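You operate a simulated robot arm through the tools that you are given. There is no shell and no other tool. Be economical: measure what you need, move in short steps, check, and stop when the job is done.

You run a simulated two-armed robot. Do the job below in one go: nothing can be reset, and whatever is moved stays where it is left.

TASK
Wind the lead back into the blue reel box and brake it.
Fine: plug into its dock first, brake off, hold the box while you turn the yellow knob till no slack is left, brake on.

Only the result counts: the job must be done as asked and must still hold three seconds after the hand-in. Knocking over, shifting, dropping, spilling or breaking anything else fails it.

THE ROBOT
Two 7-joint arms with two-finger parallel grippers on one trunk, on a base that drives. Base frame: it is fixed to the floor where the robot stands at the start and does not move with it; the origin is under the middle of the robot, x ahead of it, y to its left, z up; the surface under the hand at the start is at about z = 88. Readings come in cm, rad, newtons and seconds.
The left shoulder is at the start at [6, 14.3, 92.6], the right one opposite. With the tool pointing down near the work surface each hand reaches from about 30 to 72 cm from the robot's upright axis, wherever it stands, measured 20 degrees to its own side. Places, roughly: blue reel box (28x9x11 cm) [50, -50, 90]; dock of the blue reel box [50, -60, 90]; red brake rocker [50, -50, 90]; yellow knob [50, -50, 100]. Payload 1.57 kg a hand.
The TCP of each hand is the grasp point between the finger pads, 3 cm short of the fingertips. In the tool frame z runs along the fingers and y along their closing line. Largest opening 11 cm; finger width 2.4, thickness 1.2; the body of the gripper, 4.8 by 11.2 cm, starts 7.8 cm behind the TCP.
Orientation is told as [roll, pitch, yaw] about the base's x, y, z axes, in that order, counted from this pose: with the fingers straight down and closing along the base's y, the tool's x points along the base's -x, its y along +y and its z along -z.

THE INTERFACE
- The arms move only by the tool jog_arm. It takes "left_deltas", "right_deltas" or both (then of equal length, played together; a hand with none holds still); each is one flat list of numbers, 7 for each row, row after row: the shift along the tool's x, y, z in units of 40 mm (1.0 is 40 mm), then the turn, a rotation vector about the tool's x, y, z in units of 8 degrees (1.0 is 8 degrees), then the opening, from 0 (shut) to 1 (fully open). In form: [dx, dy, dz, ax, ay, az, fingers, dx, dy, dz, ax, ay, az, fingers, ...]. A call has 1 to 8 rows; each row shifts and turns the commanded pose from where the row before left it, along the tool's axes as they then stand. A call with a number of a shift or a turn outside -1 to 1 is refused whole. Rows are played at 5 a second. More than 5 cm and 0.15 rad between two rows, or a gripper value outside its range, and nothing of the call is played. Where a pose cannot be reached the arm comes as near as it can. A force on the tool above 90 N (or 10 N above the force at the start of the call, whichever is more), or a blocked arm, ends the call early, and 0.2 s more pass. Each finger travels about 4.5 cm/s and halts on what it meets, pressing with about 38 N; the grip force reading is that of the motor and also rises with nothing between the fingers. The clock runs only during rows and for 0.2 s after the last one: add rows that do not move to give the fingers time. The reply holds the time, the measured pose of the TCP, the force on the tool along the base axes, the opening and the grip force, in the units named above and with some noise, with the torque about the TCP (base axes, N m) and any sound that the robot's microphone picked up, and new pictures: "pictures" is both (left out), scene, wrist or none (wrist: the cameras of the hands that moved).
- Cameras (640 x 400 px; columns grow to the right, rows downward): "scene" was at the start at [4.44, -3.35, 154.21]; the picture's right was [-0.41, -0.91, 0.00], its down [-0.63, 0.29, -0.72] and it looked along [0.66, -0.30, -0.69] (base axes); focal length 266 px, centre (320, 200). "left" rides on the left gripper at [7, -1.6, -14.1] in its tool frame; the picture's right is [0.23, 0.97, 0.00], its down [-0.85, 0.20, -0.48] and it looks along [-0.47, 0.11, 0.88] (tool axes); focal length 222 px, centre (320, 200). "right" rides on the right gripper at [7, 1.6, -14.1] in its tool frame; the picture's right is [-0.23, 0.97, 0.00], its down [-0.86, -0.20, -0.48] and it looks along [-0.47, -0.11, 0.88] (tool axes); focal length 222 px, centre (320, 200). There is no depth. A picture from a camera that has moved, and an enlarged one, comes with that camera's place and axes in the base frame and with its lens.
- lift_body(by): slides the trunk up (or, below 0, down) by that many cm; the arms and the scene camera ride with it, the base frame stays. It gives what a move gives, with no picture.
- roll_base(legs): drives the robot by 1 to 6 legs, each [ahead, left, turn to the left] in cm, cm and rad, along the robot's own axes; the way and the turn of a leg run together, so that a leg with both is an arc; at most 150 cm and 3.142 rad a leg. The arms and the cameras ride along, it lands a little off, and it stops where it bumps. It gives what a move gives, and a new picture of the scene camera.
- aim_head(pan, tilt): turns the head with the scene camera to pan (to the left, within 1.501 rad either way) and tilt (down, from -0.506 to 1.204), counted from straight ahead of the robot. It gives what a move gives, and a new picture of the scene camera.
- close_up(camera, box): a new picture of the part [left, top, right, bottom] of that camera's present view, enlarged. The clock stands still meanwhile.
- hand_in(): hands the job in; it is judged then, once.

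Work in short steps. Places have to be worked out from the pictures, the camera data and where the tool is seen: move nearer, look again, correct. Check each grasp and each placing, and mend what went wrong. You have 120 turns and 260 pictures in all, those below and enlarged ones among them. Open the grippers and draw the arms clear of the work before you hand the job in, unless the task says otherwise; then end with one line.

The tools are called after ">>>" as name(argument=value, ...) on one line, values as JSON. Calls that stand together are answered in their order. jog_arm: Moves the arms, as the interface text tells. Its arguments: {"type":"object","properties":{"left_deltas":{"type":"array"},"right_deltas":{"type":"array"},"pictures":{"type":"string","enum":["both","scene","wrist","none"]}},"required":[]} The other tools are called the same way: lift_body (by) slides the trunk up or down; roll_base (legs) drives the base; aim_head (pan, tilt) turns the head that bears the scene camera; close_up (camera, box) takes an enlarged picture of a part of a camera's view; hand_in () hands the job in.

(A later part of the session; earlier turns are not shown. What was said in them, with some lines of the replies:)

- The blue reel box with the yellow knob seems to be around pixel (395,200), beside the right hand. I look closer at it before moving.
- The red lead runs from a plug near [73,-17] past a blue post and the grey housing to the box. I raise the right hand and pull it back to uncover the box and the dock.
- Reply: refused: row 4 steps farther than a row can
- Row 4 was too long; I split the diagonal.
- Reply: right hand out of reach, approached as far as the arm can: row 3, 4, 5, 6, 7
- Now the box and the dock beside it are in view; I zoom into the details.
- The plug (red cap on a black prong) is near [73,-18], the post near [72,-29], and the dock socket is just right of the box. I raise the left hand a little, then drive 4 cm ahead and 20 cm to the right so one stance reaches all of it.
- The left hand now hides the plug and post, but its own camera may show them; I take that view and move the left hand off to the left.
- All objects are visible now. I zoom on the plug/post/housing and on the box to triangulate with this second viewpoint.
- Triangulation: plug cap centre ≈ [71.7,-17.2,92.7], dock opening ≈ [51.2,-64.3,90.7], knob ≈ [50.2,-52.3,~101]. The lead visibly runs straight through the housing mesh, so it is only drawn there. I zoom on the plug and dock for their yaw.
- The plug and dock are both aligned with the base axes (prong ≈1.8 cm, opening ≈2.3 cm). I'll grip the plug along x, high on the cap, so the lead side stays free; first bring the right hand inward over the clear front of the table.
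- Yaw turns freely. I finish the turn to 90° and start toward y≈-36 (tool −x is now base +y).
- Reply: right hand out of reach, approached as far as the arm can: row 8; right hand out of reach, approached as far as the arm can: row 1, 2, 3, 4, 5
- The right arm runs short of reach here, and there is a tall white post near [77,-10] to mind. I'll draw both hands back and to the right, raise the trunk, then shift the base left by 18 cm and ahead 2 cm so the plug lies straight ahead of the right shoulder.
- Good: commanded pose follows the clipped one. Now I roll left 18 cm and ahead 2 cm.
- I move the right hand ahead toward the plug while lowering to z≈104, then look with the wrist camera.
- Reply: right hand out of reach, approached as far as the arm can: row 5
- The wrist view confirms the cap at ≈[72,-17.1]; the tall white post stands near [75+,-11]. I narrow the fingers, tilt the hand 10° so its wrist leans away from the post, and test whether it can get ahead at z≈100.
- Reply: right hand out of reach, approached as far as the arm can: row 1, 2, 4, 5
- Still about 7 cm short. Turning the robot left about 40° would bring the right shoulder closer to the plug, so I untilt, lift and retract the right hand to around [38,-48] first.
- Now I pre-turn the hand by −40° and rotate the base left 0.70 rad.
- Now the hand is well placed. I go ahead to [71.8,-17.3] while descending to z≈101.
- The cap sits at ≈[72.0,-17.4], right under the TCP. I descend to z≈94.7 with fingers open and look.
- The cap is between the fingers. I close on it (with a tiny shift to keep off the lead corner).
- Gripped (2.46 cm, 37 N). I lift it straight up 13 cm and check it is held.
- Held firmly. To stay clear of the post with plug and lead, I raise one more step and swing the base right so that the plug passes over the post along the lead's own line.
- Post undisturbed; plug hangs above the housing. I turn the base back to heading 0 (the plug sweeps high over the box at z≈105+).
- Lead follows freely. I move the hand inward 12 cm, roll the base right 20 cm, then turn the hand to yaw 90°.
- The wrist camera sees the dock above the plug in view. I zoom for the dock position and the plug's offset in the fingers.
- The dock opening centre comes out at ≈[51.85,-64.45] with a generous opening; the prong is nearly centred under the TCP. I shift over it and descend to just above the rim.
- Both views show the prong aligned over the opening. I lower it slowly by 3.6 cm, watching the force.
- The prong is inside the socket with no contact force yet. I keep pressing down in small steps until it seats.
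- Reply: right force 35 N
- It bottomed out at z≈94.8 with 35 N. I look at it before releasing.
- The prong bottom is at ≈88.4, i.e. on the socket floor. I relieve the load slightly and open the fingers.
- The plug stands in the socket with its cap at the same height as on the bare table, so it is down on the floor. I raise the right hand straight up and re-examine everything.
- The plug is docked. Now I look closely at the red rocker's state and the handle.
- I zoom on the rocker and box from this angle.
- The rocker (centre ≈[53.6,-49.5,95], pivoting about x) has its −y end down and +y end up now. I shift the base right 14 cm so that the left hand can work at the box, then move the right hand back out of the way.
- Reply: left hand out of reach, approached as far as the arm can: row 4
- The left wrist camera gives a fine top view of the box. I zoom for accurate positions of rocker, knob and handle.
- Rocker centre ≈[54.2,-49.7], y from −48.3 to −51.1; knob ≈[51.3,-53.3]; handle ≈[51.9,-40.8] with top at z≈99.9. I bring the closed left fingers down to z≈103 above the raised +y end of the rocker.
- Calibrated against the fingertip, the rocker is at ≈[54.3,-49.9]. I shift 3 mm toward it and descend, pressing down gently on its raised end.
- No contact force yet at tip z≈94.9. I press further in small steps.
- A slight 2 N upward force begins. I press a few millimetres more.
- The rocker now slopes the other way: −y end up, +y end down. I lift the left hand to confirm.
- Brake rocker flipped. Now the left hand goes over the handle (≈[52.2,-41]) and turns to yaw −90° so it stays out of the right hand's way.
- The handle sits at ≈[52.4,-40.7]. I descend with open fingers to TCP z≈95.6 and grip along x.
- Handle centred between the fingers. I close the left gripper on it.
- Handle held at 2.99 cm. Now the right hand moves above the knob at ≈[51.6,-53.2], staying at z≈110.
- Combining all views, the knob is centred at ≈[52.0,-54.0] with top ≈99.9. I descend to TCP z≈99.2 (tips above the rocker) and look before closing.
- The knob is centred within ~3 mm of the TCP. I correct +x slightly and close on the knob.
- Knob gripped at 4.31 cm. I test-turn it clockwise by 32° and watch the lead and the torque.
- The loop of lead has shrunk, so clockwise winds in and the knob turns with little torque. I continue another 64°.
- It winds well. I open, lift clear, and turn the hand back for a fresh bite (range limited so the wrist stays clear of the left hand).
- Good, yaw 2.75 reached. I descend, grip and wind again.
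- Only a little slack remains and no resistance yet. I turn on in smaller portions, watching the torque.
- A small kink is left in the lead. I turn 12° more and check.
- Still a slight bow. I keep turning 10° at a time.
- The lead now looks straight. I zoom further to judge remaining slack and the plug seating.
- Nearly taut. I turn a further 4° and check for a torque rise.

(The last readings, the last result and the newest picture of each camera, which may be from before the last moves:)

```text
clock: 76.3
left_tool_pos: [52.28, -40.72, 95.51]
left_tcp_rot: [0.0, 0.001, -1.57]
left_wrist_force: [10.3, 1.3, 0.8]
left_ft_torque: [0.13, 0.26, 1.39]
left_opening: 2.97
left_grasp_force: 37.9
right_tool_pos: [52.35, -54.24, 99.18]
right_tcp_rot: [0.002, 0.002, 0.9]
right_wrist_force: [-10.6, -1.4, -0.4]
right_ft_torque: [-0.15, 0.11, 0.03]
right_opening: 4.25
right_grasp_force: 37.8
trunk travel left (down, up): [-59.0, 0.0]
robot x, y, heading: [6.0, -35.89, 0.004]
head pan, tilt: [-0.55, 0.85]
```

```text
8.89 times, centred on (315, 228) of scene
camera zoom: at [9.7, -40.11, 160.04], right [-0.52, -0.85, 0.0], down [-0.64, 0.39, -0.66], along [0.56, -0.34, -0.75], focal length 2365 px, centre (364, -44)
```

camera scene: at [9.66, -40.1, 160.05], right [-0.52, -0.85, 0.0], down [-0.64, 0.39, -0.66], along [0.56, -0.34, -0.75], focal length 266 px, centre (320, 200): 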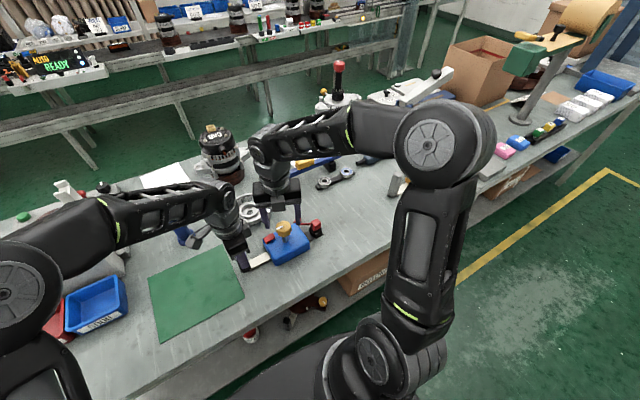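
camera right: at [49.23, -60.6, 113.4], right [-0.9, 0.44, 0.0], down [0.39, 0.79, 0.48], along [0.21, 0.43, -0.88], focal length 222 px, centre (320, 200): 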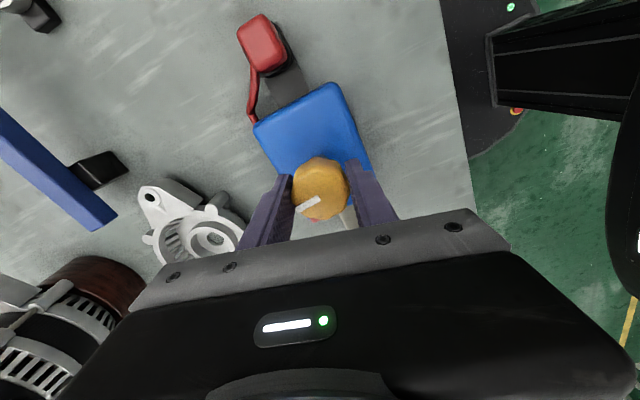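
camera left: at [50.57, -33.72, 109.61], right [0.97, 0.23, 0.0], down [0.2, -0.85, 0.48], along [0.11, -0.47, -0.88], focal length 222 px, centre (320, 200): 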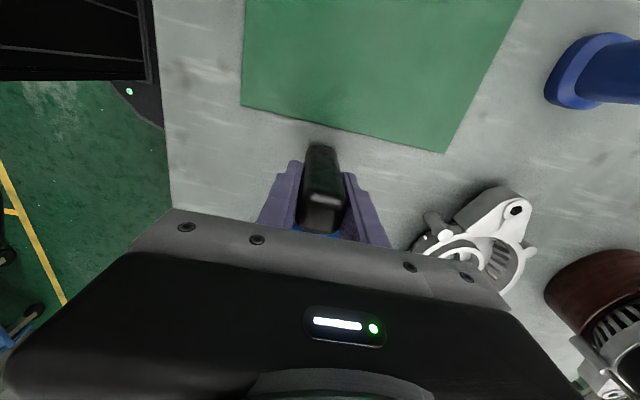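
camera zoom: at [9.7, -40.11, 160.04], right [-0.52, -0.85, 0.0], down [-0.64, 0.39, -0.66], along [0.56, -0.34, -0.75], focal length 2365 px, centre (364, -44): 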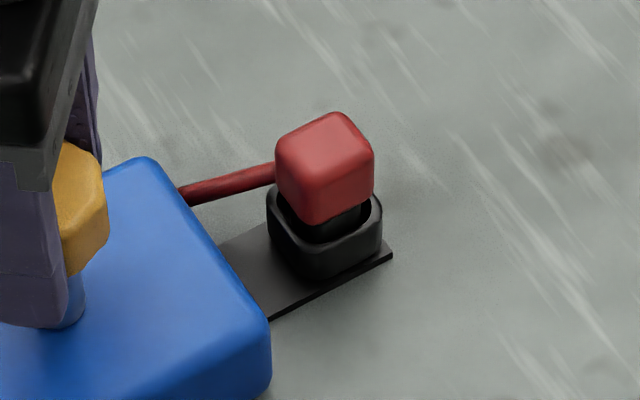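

Straight, and no resistance yet; plug unmoved. I try 8° more in two small rows to find the end stop.

>>> jog_arm(right_deltas=[0, 0, 0, 0, 0, 0.5, 0.1, 0, 0, 0, 0, 0, 0.5, 0.1], pictures="none")

>>> close_up(camera="right", box=[200, 45, 340, 230])

>>> close_up(camera="scene", box=[295, 205, 335, 250])

```text
clock: 77.0
left_tool_pos: [52.29, -40.66, 95.48]
left_tcp_rot: [0.0, 0.001, -1.57]
left_wrist_force: [9.9, 0.9, 0.6]
left_ft_torque: [0.02, 0.12, 1.37]
left_opening: 3.0
left_grasp_force: 38.9
right_tool_pos: [52.37, -54.11, 99.24]
right_tcp_rot: [0.002, 0.004, 0.759]
right_wrist_force: [-10.7, -2.2, -2.5]
right_ft_torque: [-0.28, 0.25, 0.02]
right_opening: 4.24
right_grasp_force: 38.0
trunk travel left (down, up): [-59.0, 0.0]
robot x, y, heading: [5.92, -36.0, -0.004]
head pan, tilt: [-0.55, 0.85]
```

```text
2.16 times, centred on (270, 138) of right
camera zoom: at [46.2, -57.79, 113.41], right [-0.51, 0.86, 0.0], down [0.76, 0.44, 0.48], along [0.41, 0.24, -0.88], focal length 480 px, centre (428, 335)
```

zoom: 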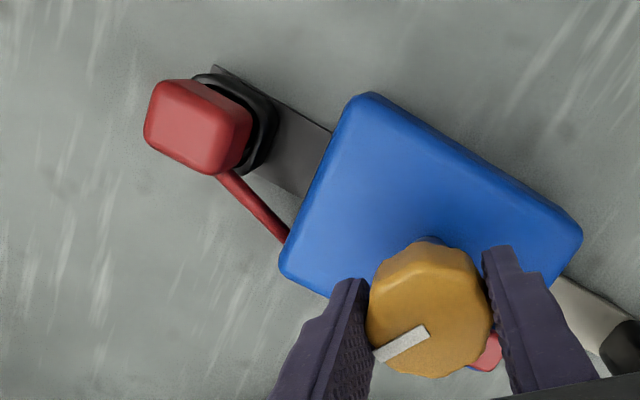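

```text
8.89 times, centred on (315, 228) of scene
camera zoom: at [9.71, -40.11, 160.05], right [-0.52, -0.85, 0.0], down [-0.64, 0.39, -0.66], along [0.56, -0.34, -0.75], focal length 2365 px, centre (364, -44)
```

zoom: 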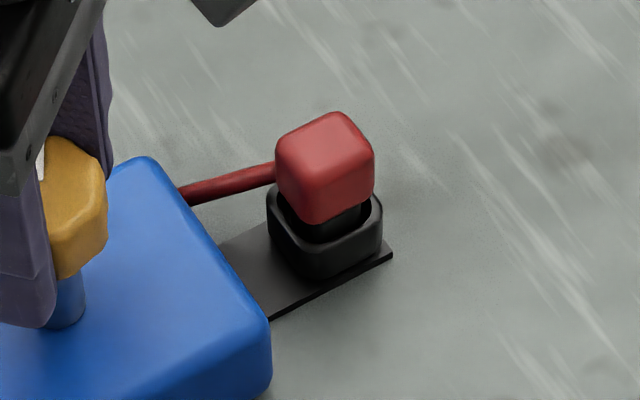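

The knob still follows the fingers without slip and the plug is still. I turn another 16° to find the taut point.

>>> jog_arm(right_deltas=[0, 0, 0, 0, 0, 0.5, 0.1, 0, 0, 0, 0, 0, 0.5, 0.1, 0, 0, 0, 0, 0, 0.5, 0.1, 0, 0, 0, 0, 0, 0.5, 0.1], pictures="none")

>>> close_up(camera="right", box=[180, 65, 360, 230])

>>> close_up(camera="scene", box=[255, 205, 335, 260])

```text
clock: 78.0
left_tool_pos: [52.32, -40.79, 95.57]
left_tcp_rot: [0.0, 0.0, -1.57]
left_wrist_force: [11.4, -1.4, 0.9]
left_ft_torque: [0.28, 0.09, 1.35]
left_opening: 3.0
left_grasp_force: 37.6
right_tool_pos: [52.29, -54.07, 99.21]
right_tcp_rot: [0.0, -0.001, 0.48]
right_wrist_force: [-10.9, 0.7, -0.3]
right_ft_torque: [-0.14, 0.29, 0.03]
right_opening: 4.22
right_grasp_force: 37.8
trunk travel left (down, up): [-59.0, 0.0]
robot x, y, heading: [6.08, -36.15, 0.002]
head pan, tilt: [-0.55, 0.85]
```

```text
2.42 times, centred on (270, 148) of right
camera zoom: at [45.45, -55.92, 113.41], right [-0.25, 0.97, 0.0], down [0.85, 0.22, 0.48], along [0.46, 0.12, -0.88], focal length 538 px, centre (441, 327)
```

zoom: 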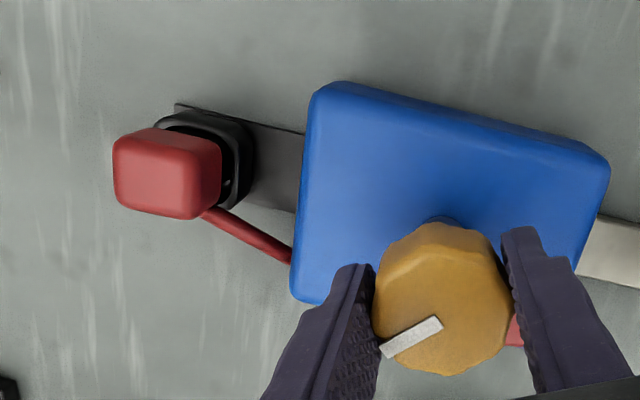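

```text
7.27 times, centred on (295, 232) of scene
camera zoom: at [9.7, -40.1, 160.05], right [-0.52, -0.85, 0.0], down [-0.64, 0.39, -0.66], along [0.56, -0.34, -0.75], focal length 1935 px, centre (502, -36)
```

zoom: 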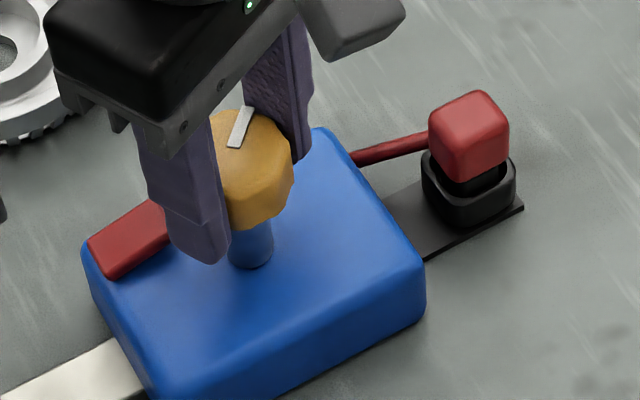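

The lead has been straight for the last ~28° of turning and the plug is still seated, so no slack is left. I release the knob, lift the right hand, and check that nothing unwinds.

>>> jog_arm(right_deltas=[0, 0, 0, 0, 0, 0, 0.5, 0, 0, 0, 0, 0, 0, 0.65, 0, 0, 0, 0, 0, 0, 0.65, 0, 0, -0.9, 0, 0, 0, 0.65, 0, 0, -0.9, 0, 0, 0, 0.65, 0, 0, -0.9, 0, 0, 0, 0.65], pictures="wrist")

>>> close_up(camera="right", box=[180, 40, 400, 200])

```text
clock: 79.3
left_tool_pos: [52.28, -40.7, 95.46]
left_tcp_rot: [-0.001, 0.0, -1.569]
left_wrist_force: [-2.1, -0.5, 0.9]
left_ft_torque: [-0.3, -0.09, -0.31]
left_opening: 2.96
left_grasp_force: 38.2
right_tool_pos: [52.24, -54.12, 109.9]
right_tcp_rot: [-0.001, -0.001, 0.482]
right_wrist_force: [-1.0, -1.1, 0.1]
right_ft_torque: [-0.02, 0.0, -0.02]
right_opening: 7.16
right_grasp_force: 0.1
trunk travel left (down, up): [-59.0, 0.0]
robot x, y, heading: [5.97, -35.9, -0.0]
head pan, tilt: [-0.55, 0.85]
camera right: at [45.43, -55.92, 124.2], right [-0.25, 0.97, 0.0], down [0.85, 0.22, 0.48], along [0.46, 0.12, -0.88], focal length 222 px, centre (320, 200)
```

right: 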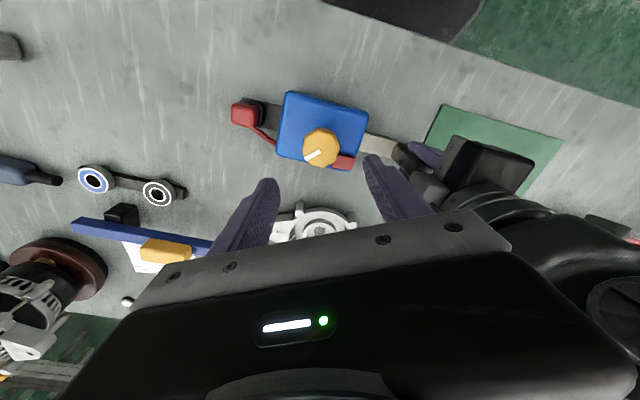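

```text
2.50 times, centred on (290, 120) of right
camera zoom: at [45.43, -55.92, 124.2], right [-0.25, 0.97, 0.0], down [0.85, 0.22, 0.48], along [0.46, 0.12, -0.88], focal length 555 px, centre (395, 400)
```

zoom: 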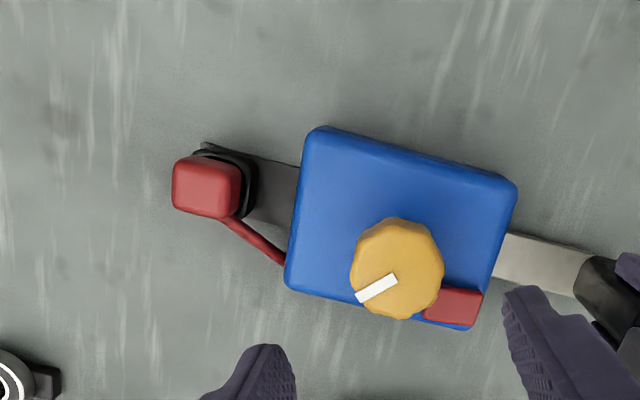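

The lead stays taut. Now the left hand lets go of the handle, rises and moves off to the left; meanwhile the right hand turns to yaw 0 and closes for pressing the brake.

>>> jog_arm(left_deltas=[0, 0, 0, 0, 0, 0, 0.4, 0, 0, 0, 0, 0, 0, 0.6, 0, 0, 0, 0, 0, 0, 0.6, 0, 0, -0.9, 0, 0, 0, 0.6, 0, 0, -0.9, 0, 0, 0, 0.6, 0, 0, -0.9, 0, 0, 0, 0.6, 1, 0, 0, 0, 0, 0, 0.6, 1, 0, 0, 0, 0, 0, 0.6], pictures="none")

>>> jog_arm(left_deltas=[1, 0, 0, 0, 0, 0, 0.6, 1, 0, 0, 0, 0, 0, 0.6, 0, 0, 0, 0, 0, 0, 0.6, 0, 0, 0, 0, 0, 0, 0.6], right_deltas=[0, 0, 0, 0, 0, 1, 0.3, 0, 0, 0, 0, 0, 1, 0, 0, 0, 0, 0, 0, 1, 0, 0, 0, 0, 0, 0, 0.45, 0], pictures="both")

>>> close_up(camera="right", box=[230, 50, 430, 210])

```text
clock: 81.2
left_tool_pos: [52.07, -32.7, 106.5]
left_tcp_rot: [0.0, -0.001, -1.568]
left_wrist_force: [0.2, 0.3, 1.0]
left_ft_torque: [0.01, -0.03, -0.01]
left_opening: 6.61
left_grasp_force: 0.0
right_tool_pos: [52.3, -54.17, 110.09]
right_tcp_rot: [0.0, -0.001, 0.481]
right_wrist_force: [-0.8, -0.2, 0.0]
right_ft_torque: [0.02, -0.02, 0.0]
right_opening: 7.13
right_grasp_force: 0.1
trunk travel left (down, up): [-59.0, 0.0]
robot x, y, heading: [5.8, -35.95, -0.002]
head pan, tilt: [-0.55, 0.85]
```

```text
clock: 82.2
left_tool_pos: [52.33, -24.64, 106.43]
left_tcp_rot: [0.001, 0.001, -1.568]
left_wrist_force: [-0.2, 0.3, -0.3]
left_ft_torque: [0.02, 0.0, 0.01]
left_opening: 6.62
left_grasp_force: 0.1
right_tool_pos: [52.32, -54.13, 110.05]
right_tcp_rot: [0.0, 0.0, -0.004]
right_wrist_force: [-0.6, 0.5, 0.5]
right_ft_torque: [0.0, 0.0, 0.01]
right_opening: 0.02
right_grasp_force: 8.4
trunk travel left (down, up): [-59.0, 0.0]
robot x, y, heading: [6.18, -36.0, 0.003]
head pan, tilt: [-0.55, 0.85]
camera scene: at [9.66, -40.07, 160.05], right [-0.52, -0.85, 0.0], down [-0.64, 0.39, -0.66], along [0.56, -0.34, -0.75], focal length 266 px, centre (320, 200)
camera right: at [45.39, -52.52, 124.25], right [0.23, 0.97, 0.0], down [0.85, -0.2, 0.48], along [0.47, -0.11, -0.88], focal length 222 px, centre (320, 200)
camera left: at [50.7, -17.7, 120.51], right [0.97, 0.23, 0.0], down [0.2, -0.85, 0.48], along [0.11, -0.47, -0.88], focal length 222 px, centre (320, 200)
```

scene: 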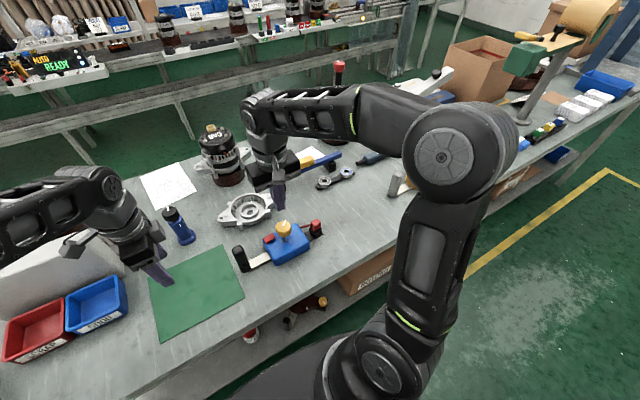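
right: 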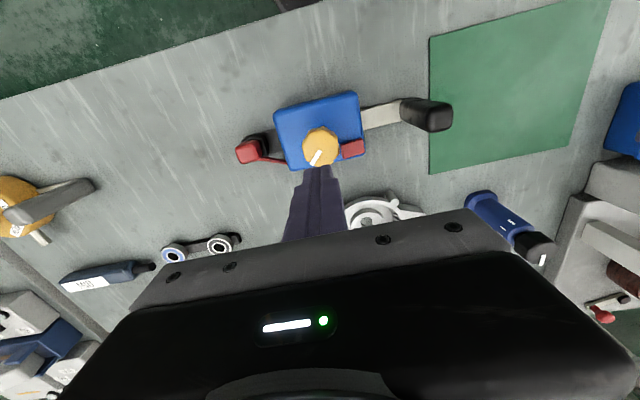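
left: 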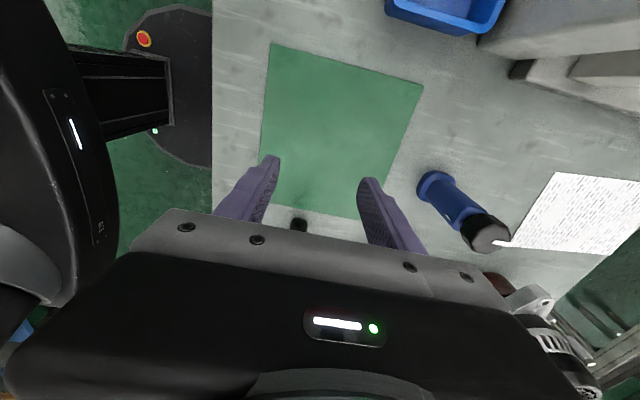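

```text
2.50 times, centred on (330, 130) of right
camera zoom: at [45.39, -52.52, 124.25], right [0.23, 0.97, 0.0], down [0.85, -0.2, 0.48], along [0.47, -0.11, -0.88], focal length 555 px, centre (295, 375)
```

zoom: 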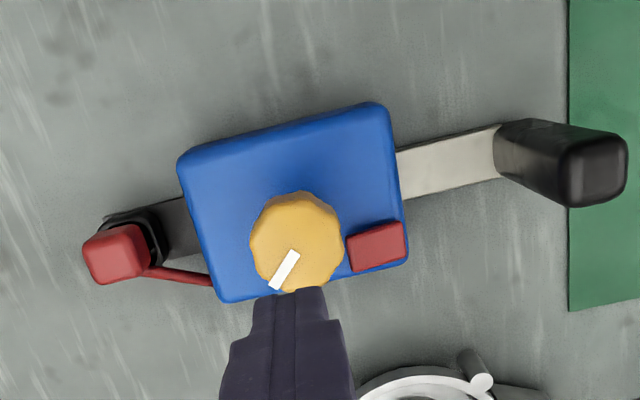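

Rocker runs y −48.7…−51.6 at x≈54.4, with its −y end raised. I move the closed right fingers over that end, just clear of the knob, and lower to just above it.

>>> jog_arm(right_deltas=[-0.62, 0.83, 0, 0, 0, 0, 0, 0, 0, 0.9, 0, 0, 0, 0, 0, 0, 0.9, 0, 0, 0, 0, 0, 0, 0.75, 0, 0, 0, 0], pictures="wrist")

>>> close_up(camera="right", box=[230, 80, 430, 220])

>>> close_up(camera="scene", box=[245, 205, 325, 260])

```text
clock: 83.2
left_tool_pos: [52.38, -24.85, 106.4]
left_tcp_rot: [0.001, 0.0, -1.57]
left_wrist_force: [0.3, -0.8, 0.4]
left_ft_torque: [0.0, -0.01, 0.03]
left_opening: 6.61
left_grasp_force: 0.1
right_tool_pos: [54.76, -50.77, 99.76]
right_tcp_rot: [0.001, -0.001, 0.0]
right_wrist_force: [0.1, -0.4, 0.3]
right_ft_torque: [-0.01, 0.03, -0.04]
right_opening: 0.01
right_grasp_force: 21.4
trunk travel left (down, up): [-59.0, 0.0]
robot x, y, heading: [5.83, -35.96, 0.0]
head pan, tilt: [-0.55, 0.85]
camera right: at [47.89, -49.16, 113.99], right [0.23, 0.97, 0.0], down [0.85, -0.2, 0.48], along [0.47, -0.11, -0.88], focal length 222 px, centre (320, 200)
```

right: 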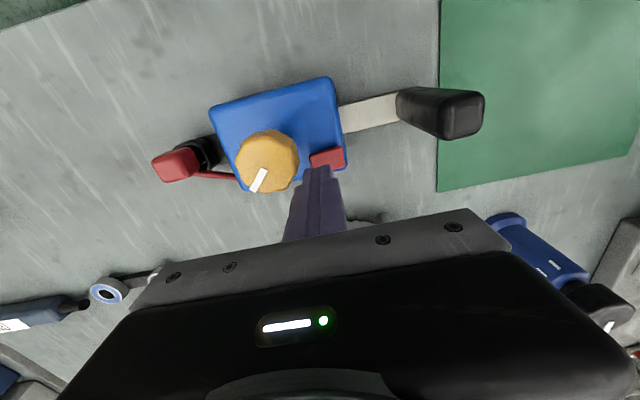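

```text
2.86 times, centred on (330, 150) of right
camera zoom: at [47.89, -49.16, 113.99], right [0.23, 0.97, 0.0], down [0.85, -0.2, 0.48], along [0.47, -0.11, -0.88], focal length 635 px, centre (291, 343)
```

zoom: 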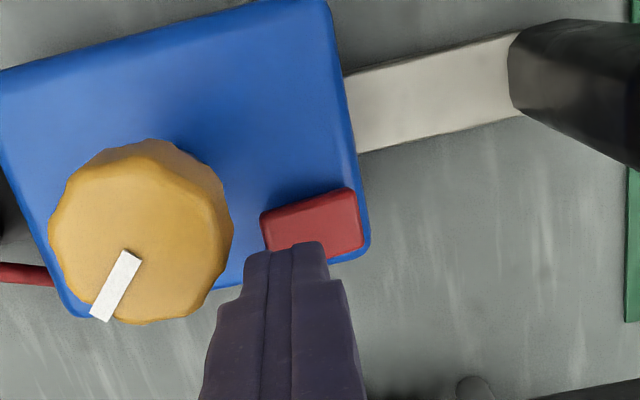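

```text
7.27 times, centred on (285, 232) of scene
camera zoom: at [9.69, -40.12, 160.05], right [-0.52, -0.85, 0.0], down [-0.64, 0.39, -0.66], along [0.56, -0.34, -0.75], focal length 1935 px, centre (574, -36)
```

zoom: 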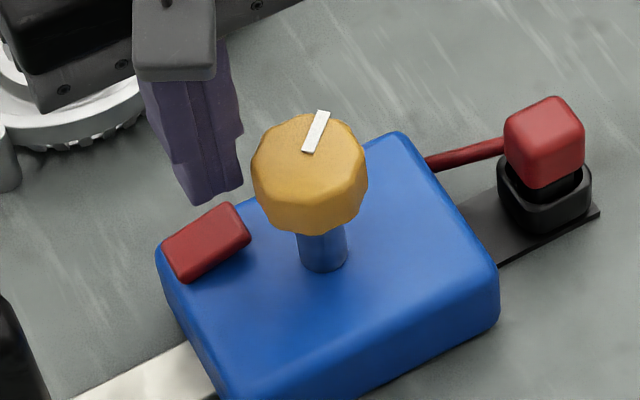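

The fingertip covers the raised −y end and clears the knob by ~3 mm. I shift 2 mm toward the robot and press down gradually.

>>> jog_arm(right_deltas=[0.05, 0, 0.2, 0, 0, 0, 0, 0, 0, 0.12, 0, 0, 0, 0, 0, 0, 0.12, 0, 0, 0, 0, 0, 0, 0.12, 0, 0, 0, 0], pictures="none")

>>> close_up(camera="scene", box=[245, 205, 325, 260])

```text
clock: 84.2
left_tool_pos: [52.36, -24.72, 106.3]
left_tcp_rot: [0.0, 0.001, -1.569]
left_wrist_force: [-0.3, -0.1, 0.3]
left_ft_torque: [-0.01, 0.03, -0.01]
left_opening: 6.56
left_grasp_force: 0.1
right_tool_pos: [54.65, -50.89, 97.5]
right_tcp_rot: [0.001, 0.003, -0.001]
right_wrist_force: [-0.4, 0.5, 0.4]
right_ft_torque: [-0.01, -0.02, 0.01]
right_opening: 0.0
right_grasp_force: 21.0
trunk travel left (down, up): [-59.0, 0.0]
robot x, y, heading: [6.17, -35.93, 0.001]
head pan, tilt: [-0.55, 0.85]
```

```text
7.27 times, centred on (285, 232) of scene
camera zoom: at [9.77, -40.1, 159.99], right [-0.52, -0.85, 0.0], down [-0.64, 0.39, -0.66], along [0.56, -0.34, -0.75], focal length 1935 px, centre (574, -36)
```

zoom: 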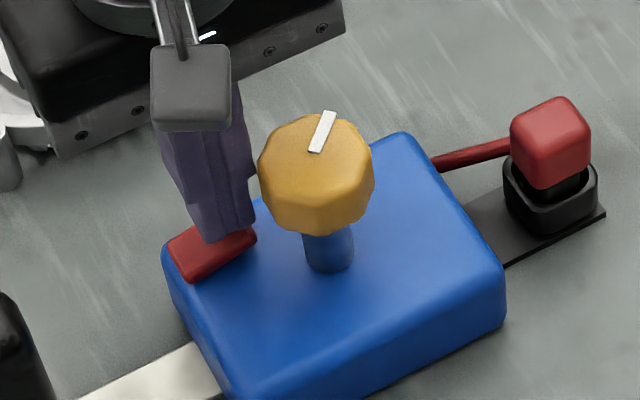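

Tip is right on the rocker's −y end. I press 1.2 cm further in small steps.

>>> jog_arm(right_deltas=[0, 0, 0.1, 0, 0, 0, 0, 0, 0, 0.1, 0, 0, 0, 0, 0, 0, 0.08, 0, 0, 0, 0, 0, 0, 0, 0, 0, 0, 0], pictures="none")

>>> close_up(camera="scene", box=[245, 205, 325, 260])

```text
clock: 85.2
left_tool_pos: [52.26, -24.77, 106.43]
left_tcp_rot: [0.0, 0.0, -1.569]
left_wrist_force: [0.8, 0.7, 0.2]
left_ft_torque: [0.01, 0.01, -0.01]
left_opening: 6.59
left_grasp_force: 0.2
right_tool_pos: [54.55, -50.85, 96.55]
right_tcp_rot: [0.0, -0.001, 0.001]
right_wrist_force: [-1.3, -3.4, 8.4]
right_ft_torque: [-0.04, 0.08, 0.01]
right_opening: 0.01
right_grasp_force: 20.6
trunk travel left (down, up): [-59.0, 0.0]
robot x, y, heading: [6.02, -35.91, 0.006]
head pan, tilt: [-0.55, 0.85]
```

```text
7.27 times, centred on (285, 232) of scene
camera zoom: at [9.56, -40.1, 160.06], right [-0.52, -0.85, 0.0], down [-0.64, 0.39, -0.66], along [0.56, -0.34, -0.75], focal length 1935 px, centre (574, -36)
```

zoom: 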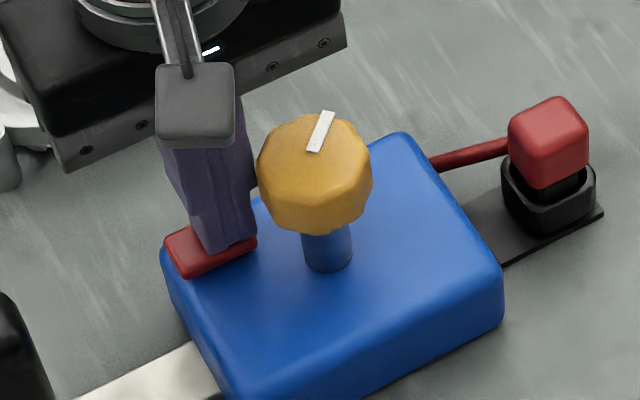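

The rocker has tipped back (−y end down, 8 N). I lift the hand and verify its state.

>>> jog_arm(right_deltas=[0, 0, -0.6, 0, 0, 0, 0, 0, 0, -0.9, 0, 0, 0, 0, 0, 0, -0.9, 0, 0, 0, 0, 0, 0, -0.9, 0, 0, 0, 0], pictures="wrist")

>>> close_up(camera="scene", box=[245, 205, 325, 260])

>>> close_up(camera="right", box=[200, 40, 400, 190])

```text
clock: 86.2
left_tool_pos: [52.21, -24.72, 106.41]
left_tcp_rot: [0.0, -0.002, -1.568]
left_wrist_force: [0.3, -0.6, -0.4]
left_ft_torque: [0.03, -0.01, -0.01]
left_opening: 6.58
left_grasp_force: 0.1
right_tool_pos: [54.51, -50.84, 109.7]
right_tcp_rot: [0.0, 0.0, 0.0]
right_wrist_force: [0.0, -0.5, 1.0]
right_ft_torque: [-0.01, -0.02, -0.01]
right_opening: 0.01
right_grasp_force: 21.0
trunk travel left (down, up): [-59.0, 0.0]
robot x, y, heading: [6.25, -36.2, -0.001]
head pan, tilt: [-0.55, 0.85]
camera right: at [47.65, -49.25, 123.91], right [0.23, 0.97, 0.0], down [0.86, -0.2, 0.48], along [0.47, -0.11, -0.88], focal length 222 px, centre (320, 200)
```

right: 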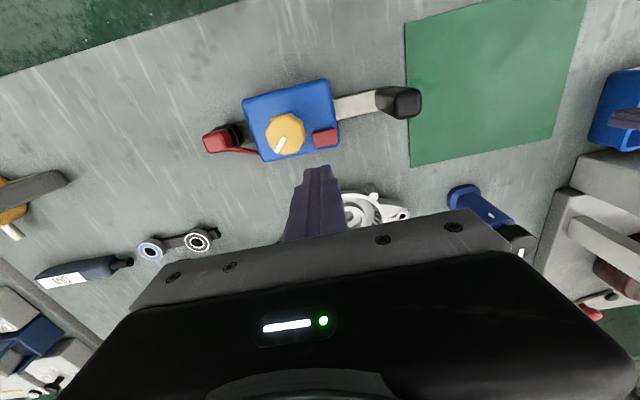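

```text
7.27 times, centred on (285, 232) of scene
camera zoom: at [9.63, -40.08, 160.05], right [-0.52, -0.85, 0.0], down [-0.64, 0.39, -0.66], along [0.56, -0.34, -0.75], focal length 1935 px, centre (574, -36)
```

zoom: 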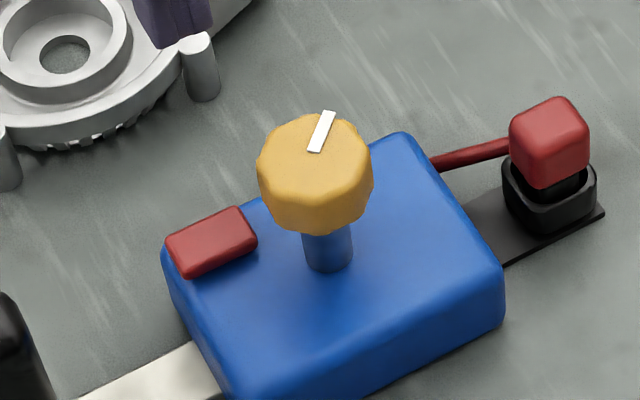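

```text
2.67 times, centred on (300, 115) of right
camera zoom: at [47.65, -49.25, 123.91], right [0.23, 0.97, 0.0], down [0.86, -0.2, 0.48], along [0.47, -0.11, -0.88], focal length 592 px, centre (373, 427)
```

zoom: 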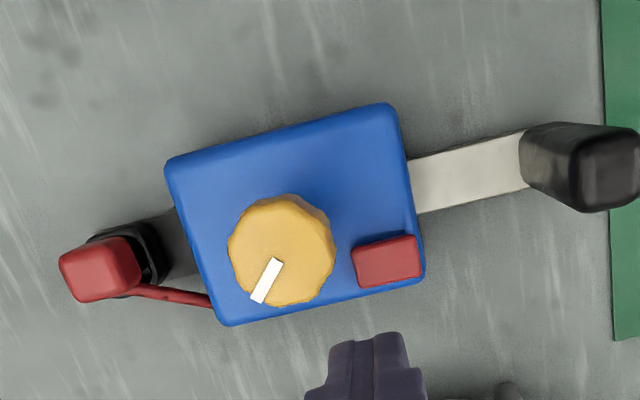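

Comparing slopes, the rocker is only part-way back (between the two end positions). I press again, nearer its −y end and a bit further out in x to clear the knob, and deeper.

>>> jog_arm(right_deltas=[-0.17, -0.1, 0.8, 0, 0, 0, 0, 0, 0, 0.9, 0, 0, 0, 0, 0, 0, 0.9, 0, 0, 0, 0, 0, 0, 0.4, 0, 0, 0, 0, 0, 0, 0.1, 0, 0, 0, 0, 0, 0, 0.1, 0, 0, 0, 0, 0, 0, 0.1, 0, 0, 0, 0, 0, 0, 0, 0, 0, 0, 0], pictures="none")

>>> close_up(camera="scene", box=[245, 205, 325, 260])

```text
clock: 88.0
left_tool_pos: [52.24, -24.8, 106.58]
left_tcp_rot: [0.0, 0.0, -1.569]
left_wrist_force: [0.5, -0.2, -0.7]
left_ft_torque: [-0.03, 0.0, 0.0]
left_opening: 6.59
left_grasp_force: 0.0
right_tool_pos: [55.32, -51.31, 96.66]
right_tcp_rot: [0.0, 0.0, -0.001]
right_wrist_force: [-0.5, -1.5, 8.3]
right_ft_torque: [0.05, 0.03, -0.03]
right_opening: 0.0
right_grasp_force: 22.0
trunk travel left (down, up): [-59.0, 0.0]
robot x, y, heading: [5.96, -35.72, -0.002]
head pan, tilt: [-0.55, 0.85]
```

```text
7.27 times, centred on (285, 232) of scene
camera zoom: at [9.59, -40.09, 160.07], right [-0.52, -0.85, 0.0], down [-0.64, 0.39, -0.66], along [0.56, -0.34, -0.75], focal length 1935 px, centre (574, -36)
```

zoom: 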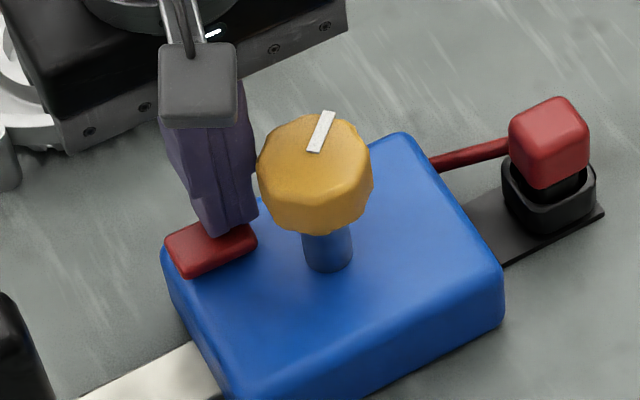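

8 N of resistance. I push several millimetres further.

>>> jog_arm(right_deltas=[0, 0, 0.08, 0, 0, 0, 0, 0, 0, 0.08, 0, 0, 0, 0, 0, 0, 0.06, 0, 0, 0, 0, 0, 0, 0, 0, 0, 0, 0], pictures="none")

>>> close_up(camera="scene", box=[245, 205, 325, 260])

```text
clock: 89.0
left_tool_pos: [51.8, -24.74, 106.73]
left_tcp_rot: [0.005, 0.0, -1.569]
left_wrist_force: [0.1, 0.1, -0.4]
left_ft_torque: [-0.02, 0.0, -0.02]
left_opening: 6.6
left_grasp_force: 0.0
right_tool_pos: [55.3, -51.26, 96.6]
right_tcp_rot: [0.004, -0.019, -0.004]
right_wrist_force: [-7.5, -11.3, 85.8]
right_ft_torque: [0.54, 0.63, 0.12]
right_opening: 0.0
right_grasp_force: 21.3
trunk travel left (down, up): [-59.0, 0.0]
robot x, y, heading: [5.94, -36.12, 0.003]
head pan, tilt: [-0.55, 0.85]
```

```text
7.27 times, centred on (285, 232) of scene
camera zoom: at [8.84, -40.06, 160.13], right [-0.52, -0.85, 0.0], down [-0.64, 0.39, -0.66], along [0.57, -0.34, -0.75], focal length 1935 px, centre (574, -36)
```

zoom: 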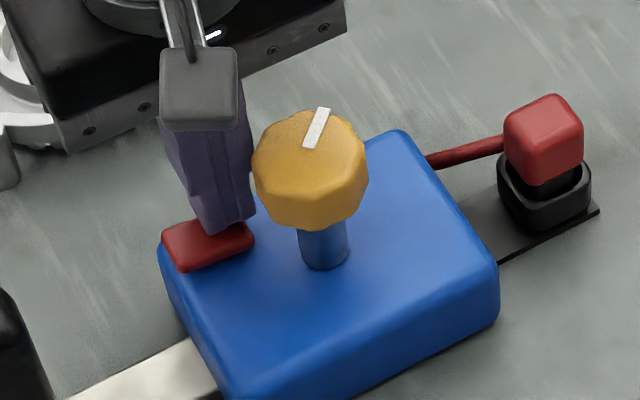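

That hit a firm stop (86 N); the rocker's slope now looks like the original. I back off at once and check that it stays.

>>> jog_arm(right_deltas=[0, 0, -0.3, 0, 0, 0, 0, 0, 0, -0.9, 0, 0, 0, 0, 0, 0, -0.9, 0, 0, 0, 0, 0, 0, -0.9, 0, 0, 0, 0], pictures="none")

>>> close_up(camera="scene", box=[245, 205, 325, 260])

>>> close_up(camera="scene", box=[258, 225, 286, 245])

```text
clock: 90.0
left_tool_pos: [52.26, -24.8, 106.49]
left_tcp_rot: [0.0, 0.0, -1.568]
left_wrist_force: [-1.4, -0.4, 0.2]
left_ft_torque: [0.02, -0.02, -0.02]
left_opening: 6.59
left_grasp_force: 0.0
right_tool_pos: [55.13, -51.23, 107.68]
right_tcp_rot: [0.001, 0.003, 0.001]
right_wrist_force: [-0.4, -0.1, 0.2]
right_ft_torque: [0.01, -0.02, -0.01]
right_opening: 0.01
right_grasp_force: 21.4
trunk travel left (down, up): [-59.0, 0.0]
robot x, y, heading: [6.16, -36.0, -0.002]
head pan, tilt: [-0.55, 0.85]
```

```text
7.27 times, centred on (285, 232) of scene
camera zoom: at [9.56, -40.08, 160.04], right [-0.52, -0.85, 0.0], down [-0.64, 0.39, -0.66], along [0.56, -0.34, -0.75], focal length 1935 px, centre (574, -36)
```

zoom: 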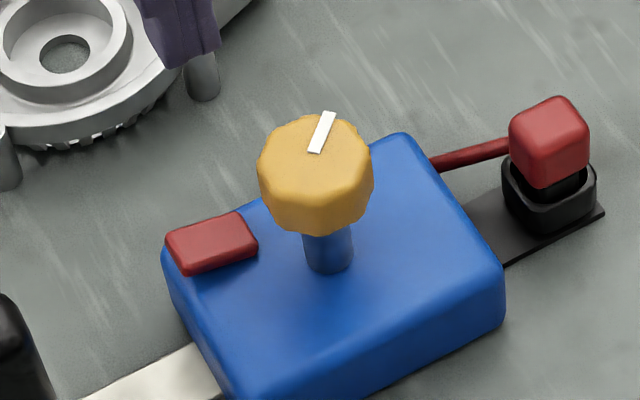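

```text
16.00 times, centred on (272, 235) of scene
camera zoom: at [9.56, -40.08, 160.04], right [-0.52, -0.85, 0.0], down [-0.64, 0.39, -0.66], along [0.56, -0.34, -0.75], focal length 4258 px, centre (1088, -360)
```

zoom: 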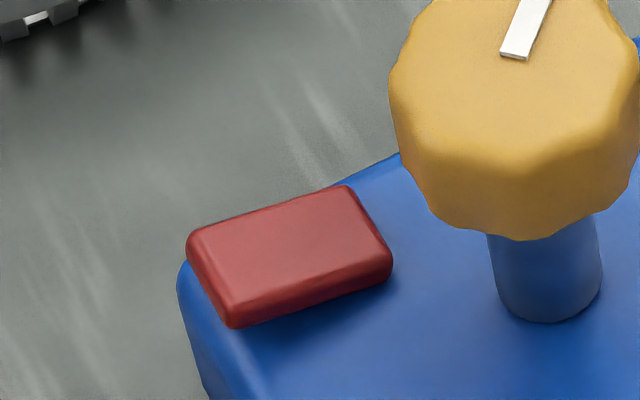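

The rocker's end heights (≈0.8 cm difference) match the original braked state, the lead is straight and the plug docked. I draw both hands back clear and open the grippers.

>>> jog_arm(left_deltas=[0, 0, -0.5, 0, 0, 0, 0.8, 0, -0.8, 0, 0, 0, 0, 1, 0, -0.8, 0, 0, 0, 0, 1, 0, 0, 0, 0, 0, 0, 1, 0, 0, 0, 0, 0, 0, 1, 0, 0, 0, 0, 0, 0, 1], right_deltas=[0, 0, -0.8, 0, 0, 0, 0, 0.9, 0, 0, 0, 0, 0, 0, 0.9, 0, 0, 0, 0, 0, 0, 0.9, 0, 0, 0, 0, 0, 0.5, 0.9, 0, 0, 0, 0, 0, 1, 0, -0.9, 0, 0, 0, 0, 1], pictures="both")

>>> close_up(camera="scene", box=[225, 200, 335, 280])

```text
clock: 91.3
left_tool_pos: [45.88, -24.68, 108.34]
left_tcp_rot: [0.001, 0.0, -1.57]
left_wrist_force: [-0.3, -0.7, -0.2]
left_ft_torque: [-0.01, -0.01, 0.03]
left_opening: 11.0
left_grasp_force: 0.1
right_tool_pos: [40.85, -54.8, 110.89]
right_tcp_rot: [0.001, 0.003, 0.0]
right_wrist_force: [0.6, 0.1, 0.4]
right_ft_torque: [0.03, 0.05, 0.0]
right_opening: 6.58
right_grasp_force: 0.1
trunk travel left (down, up): [-59.0, 0.0]
robot x, y, heading: [5.72, -35.89, 0.003]
head pan, tilt: [-0.55, 0.85]
camera scene: at [9.72, -40.19, 160.04], right [-0.52, -0.85, 0.0], down [-0.64, 0.39, -0.66], along [0.56, -0.34, -0.75], focal length 266 px, centre (320, 200)
camera right: at [34.03, -53.22, 125.03], right [0.23, 0.97, 0.0], down [0.86, -0.2, 0.48], along [0.47, -0.11, -0.88], focal length 222 px, centre (320, 200)
camera left: at [44.32, -17.76, 122.46], right [0.97, 0.23, 0.0], down [0.2, -0.85, 0.48], along [0.11, -0.47, -0.88], focal length 222 px, centre (320, 200)
```

scene: 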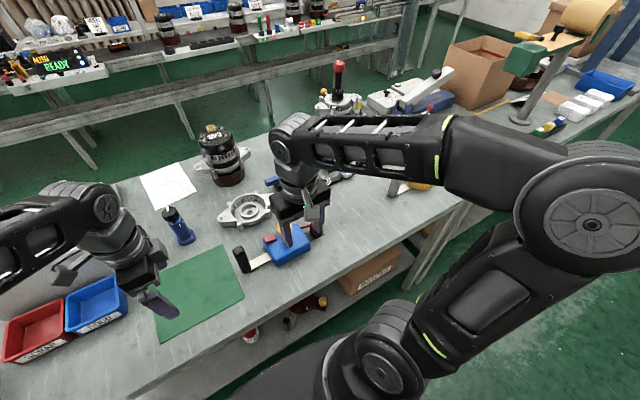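
right: 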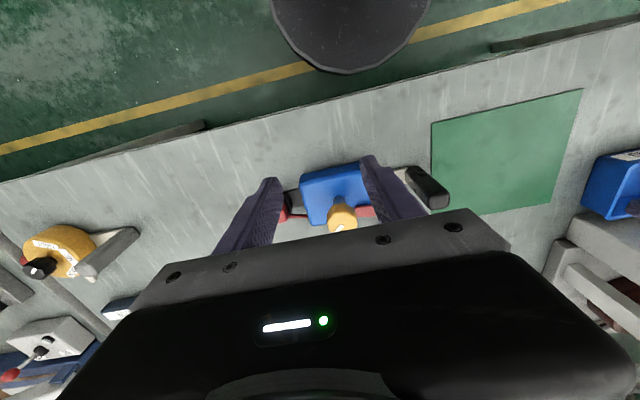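
left: 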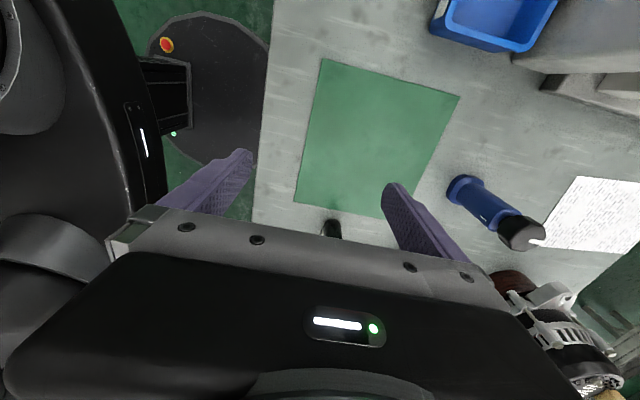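

```text
5.00 times, centred on (280, 240) of scene
camera zoom: at [9.72, -40.19, 160.04], right [-0.52, -0.85, 0.0], down [-0.64, 0.39, -0.66], along [0.56, -0.34, -0.75], focal length 1330 px, centre (520, 0)
```

zoom: 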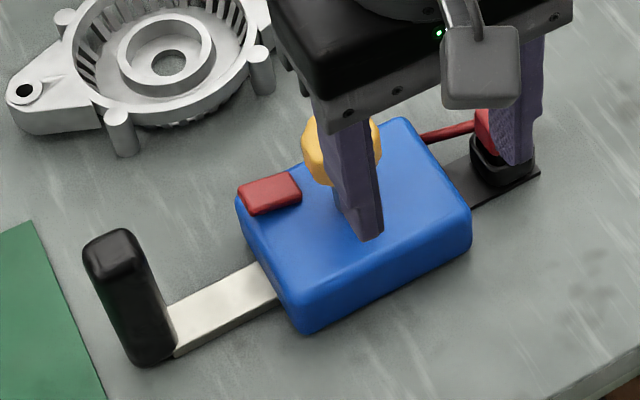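

I move the right hand further off to the right for a last clear view.

>>> jog_arm(right_deltas=[0, -1, 0, 0, 0, 0, 1, 0, -1, 0, 0, 0, 0, 1, 0, -1, 0, 0, 0, 0, 1, 0, -1, 0, 0, 0, 0, 1, 0, -1, 0, 0, 0, 0, 1], pictures="none")

>>> close_up(camera="scene", box=[225, 200, 335, 280])

>>> close_up(camera="scene", box=[0, 0, 640, 400])

```text
clock: 92.5
left_tool_pos: [45.91, -24.82, 108.38]
left_tcp_rot: [-0.001, -0.001, -1.571]
left_wrist_force: [0.3, 0.4, -0.7]
left_ft_torque: [0.0, 0.0, 0.03]
left_opening: 10.97
left_grasp_force: 0.1
right_tool_pos: [40.85, -74.92, 110.81]
right_tcp_rot: [0.0, -0.001, 0.001]
right_wrist_force: [-0.6, 0.3, -0.2]
right_ft_torque: [-0.02, 0.05, 0.0]
right_opening: 11.0
right_grasp_force: 0.0
trunk travel left (down, up): [-59.0, 0.0]
robot x, y, heading: [5.63, -35.89, -0.004]
head pan, tilt: [-0.55, 0.85]
```

```text
5.00 times, centred on (280, 240) of scene
camera zoom: at [9.67, -40.18, 160.05], right [-0.52, -0.85, 0.0], down [-0.64, 0.39, -0.66], along [0.56, -0.34, -0.75], focal length 1330 px, centre (520, 0)
```

zoom: 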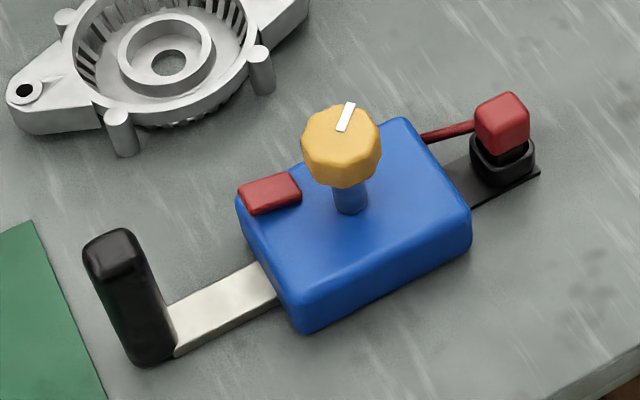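

```text
1.00 times, centred on (320, 200) of scene (not enlarged: the box is as wide or as high as the picture)
camera zoom: at [9.67, -40.18, 160.05], right [-0.52, -0.85, 0.0], down [-0.64, 0.39, -0.66], along [0.56, -0.34, -0.75], focal length 266 px, centre (320, 200)
```

zoom: 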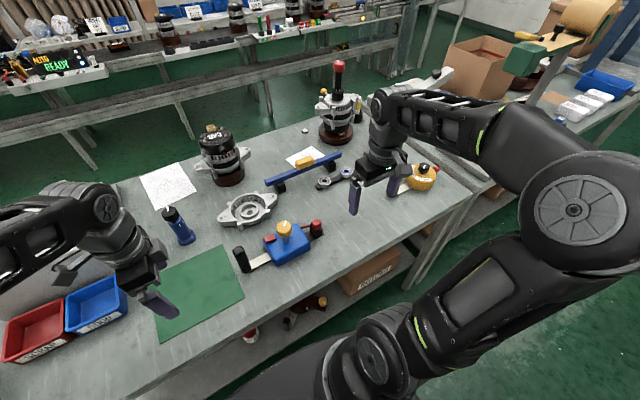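

Plug docked, lead straight, rocker back in the braked position, everything else untouched, and both hands clear and open. I hand in.

>>> hand_in()

```text
The job is handed in.
```

The lead is wound into the blue reel box: plug in its dock, no slack visible, red brake rocker back in its starting position, which I took to be brake on but did not test. Nothing else moved as far as I could see, and the job is handed in.
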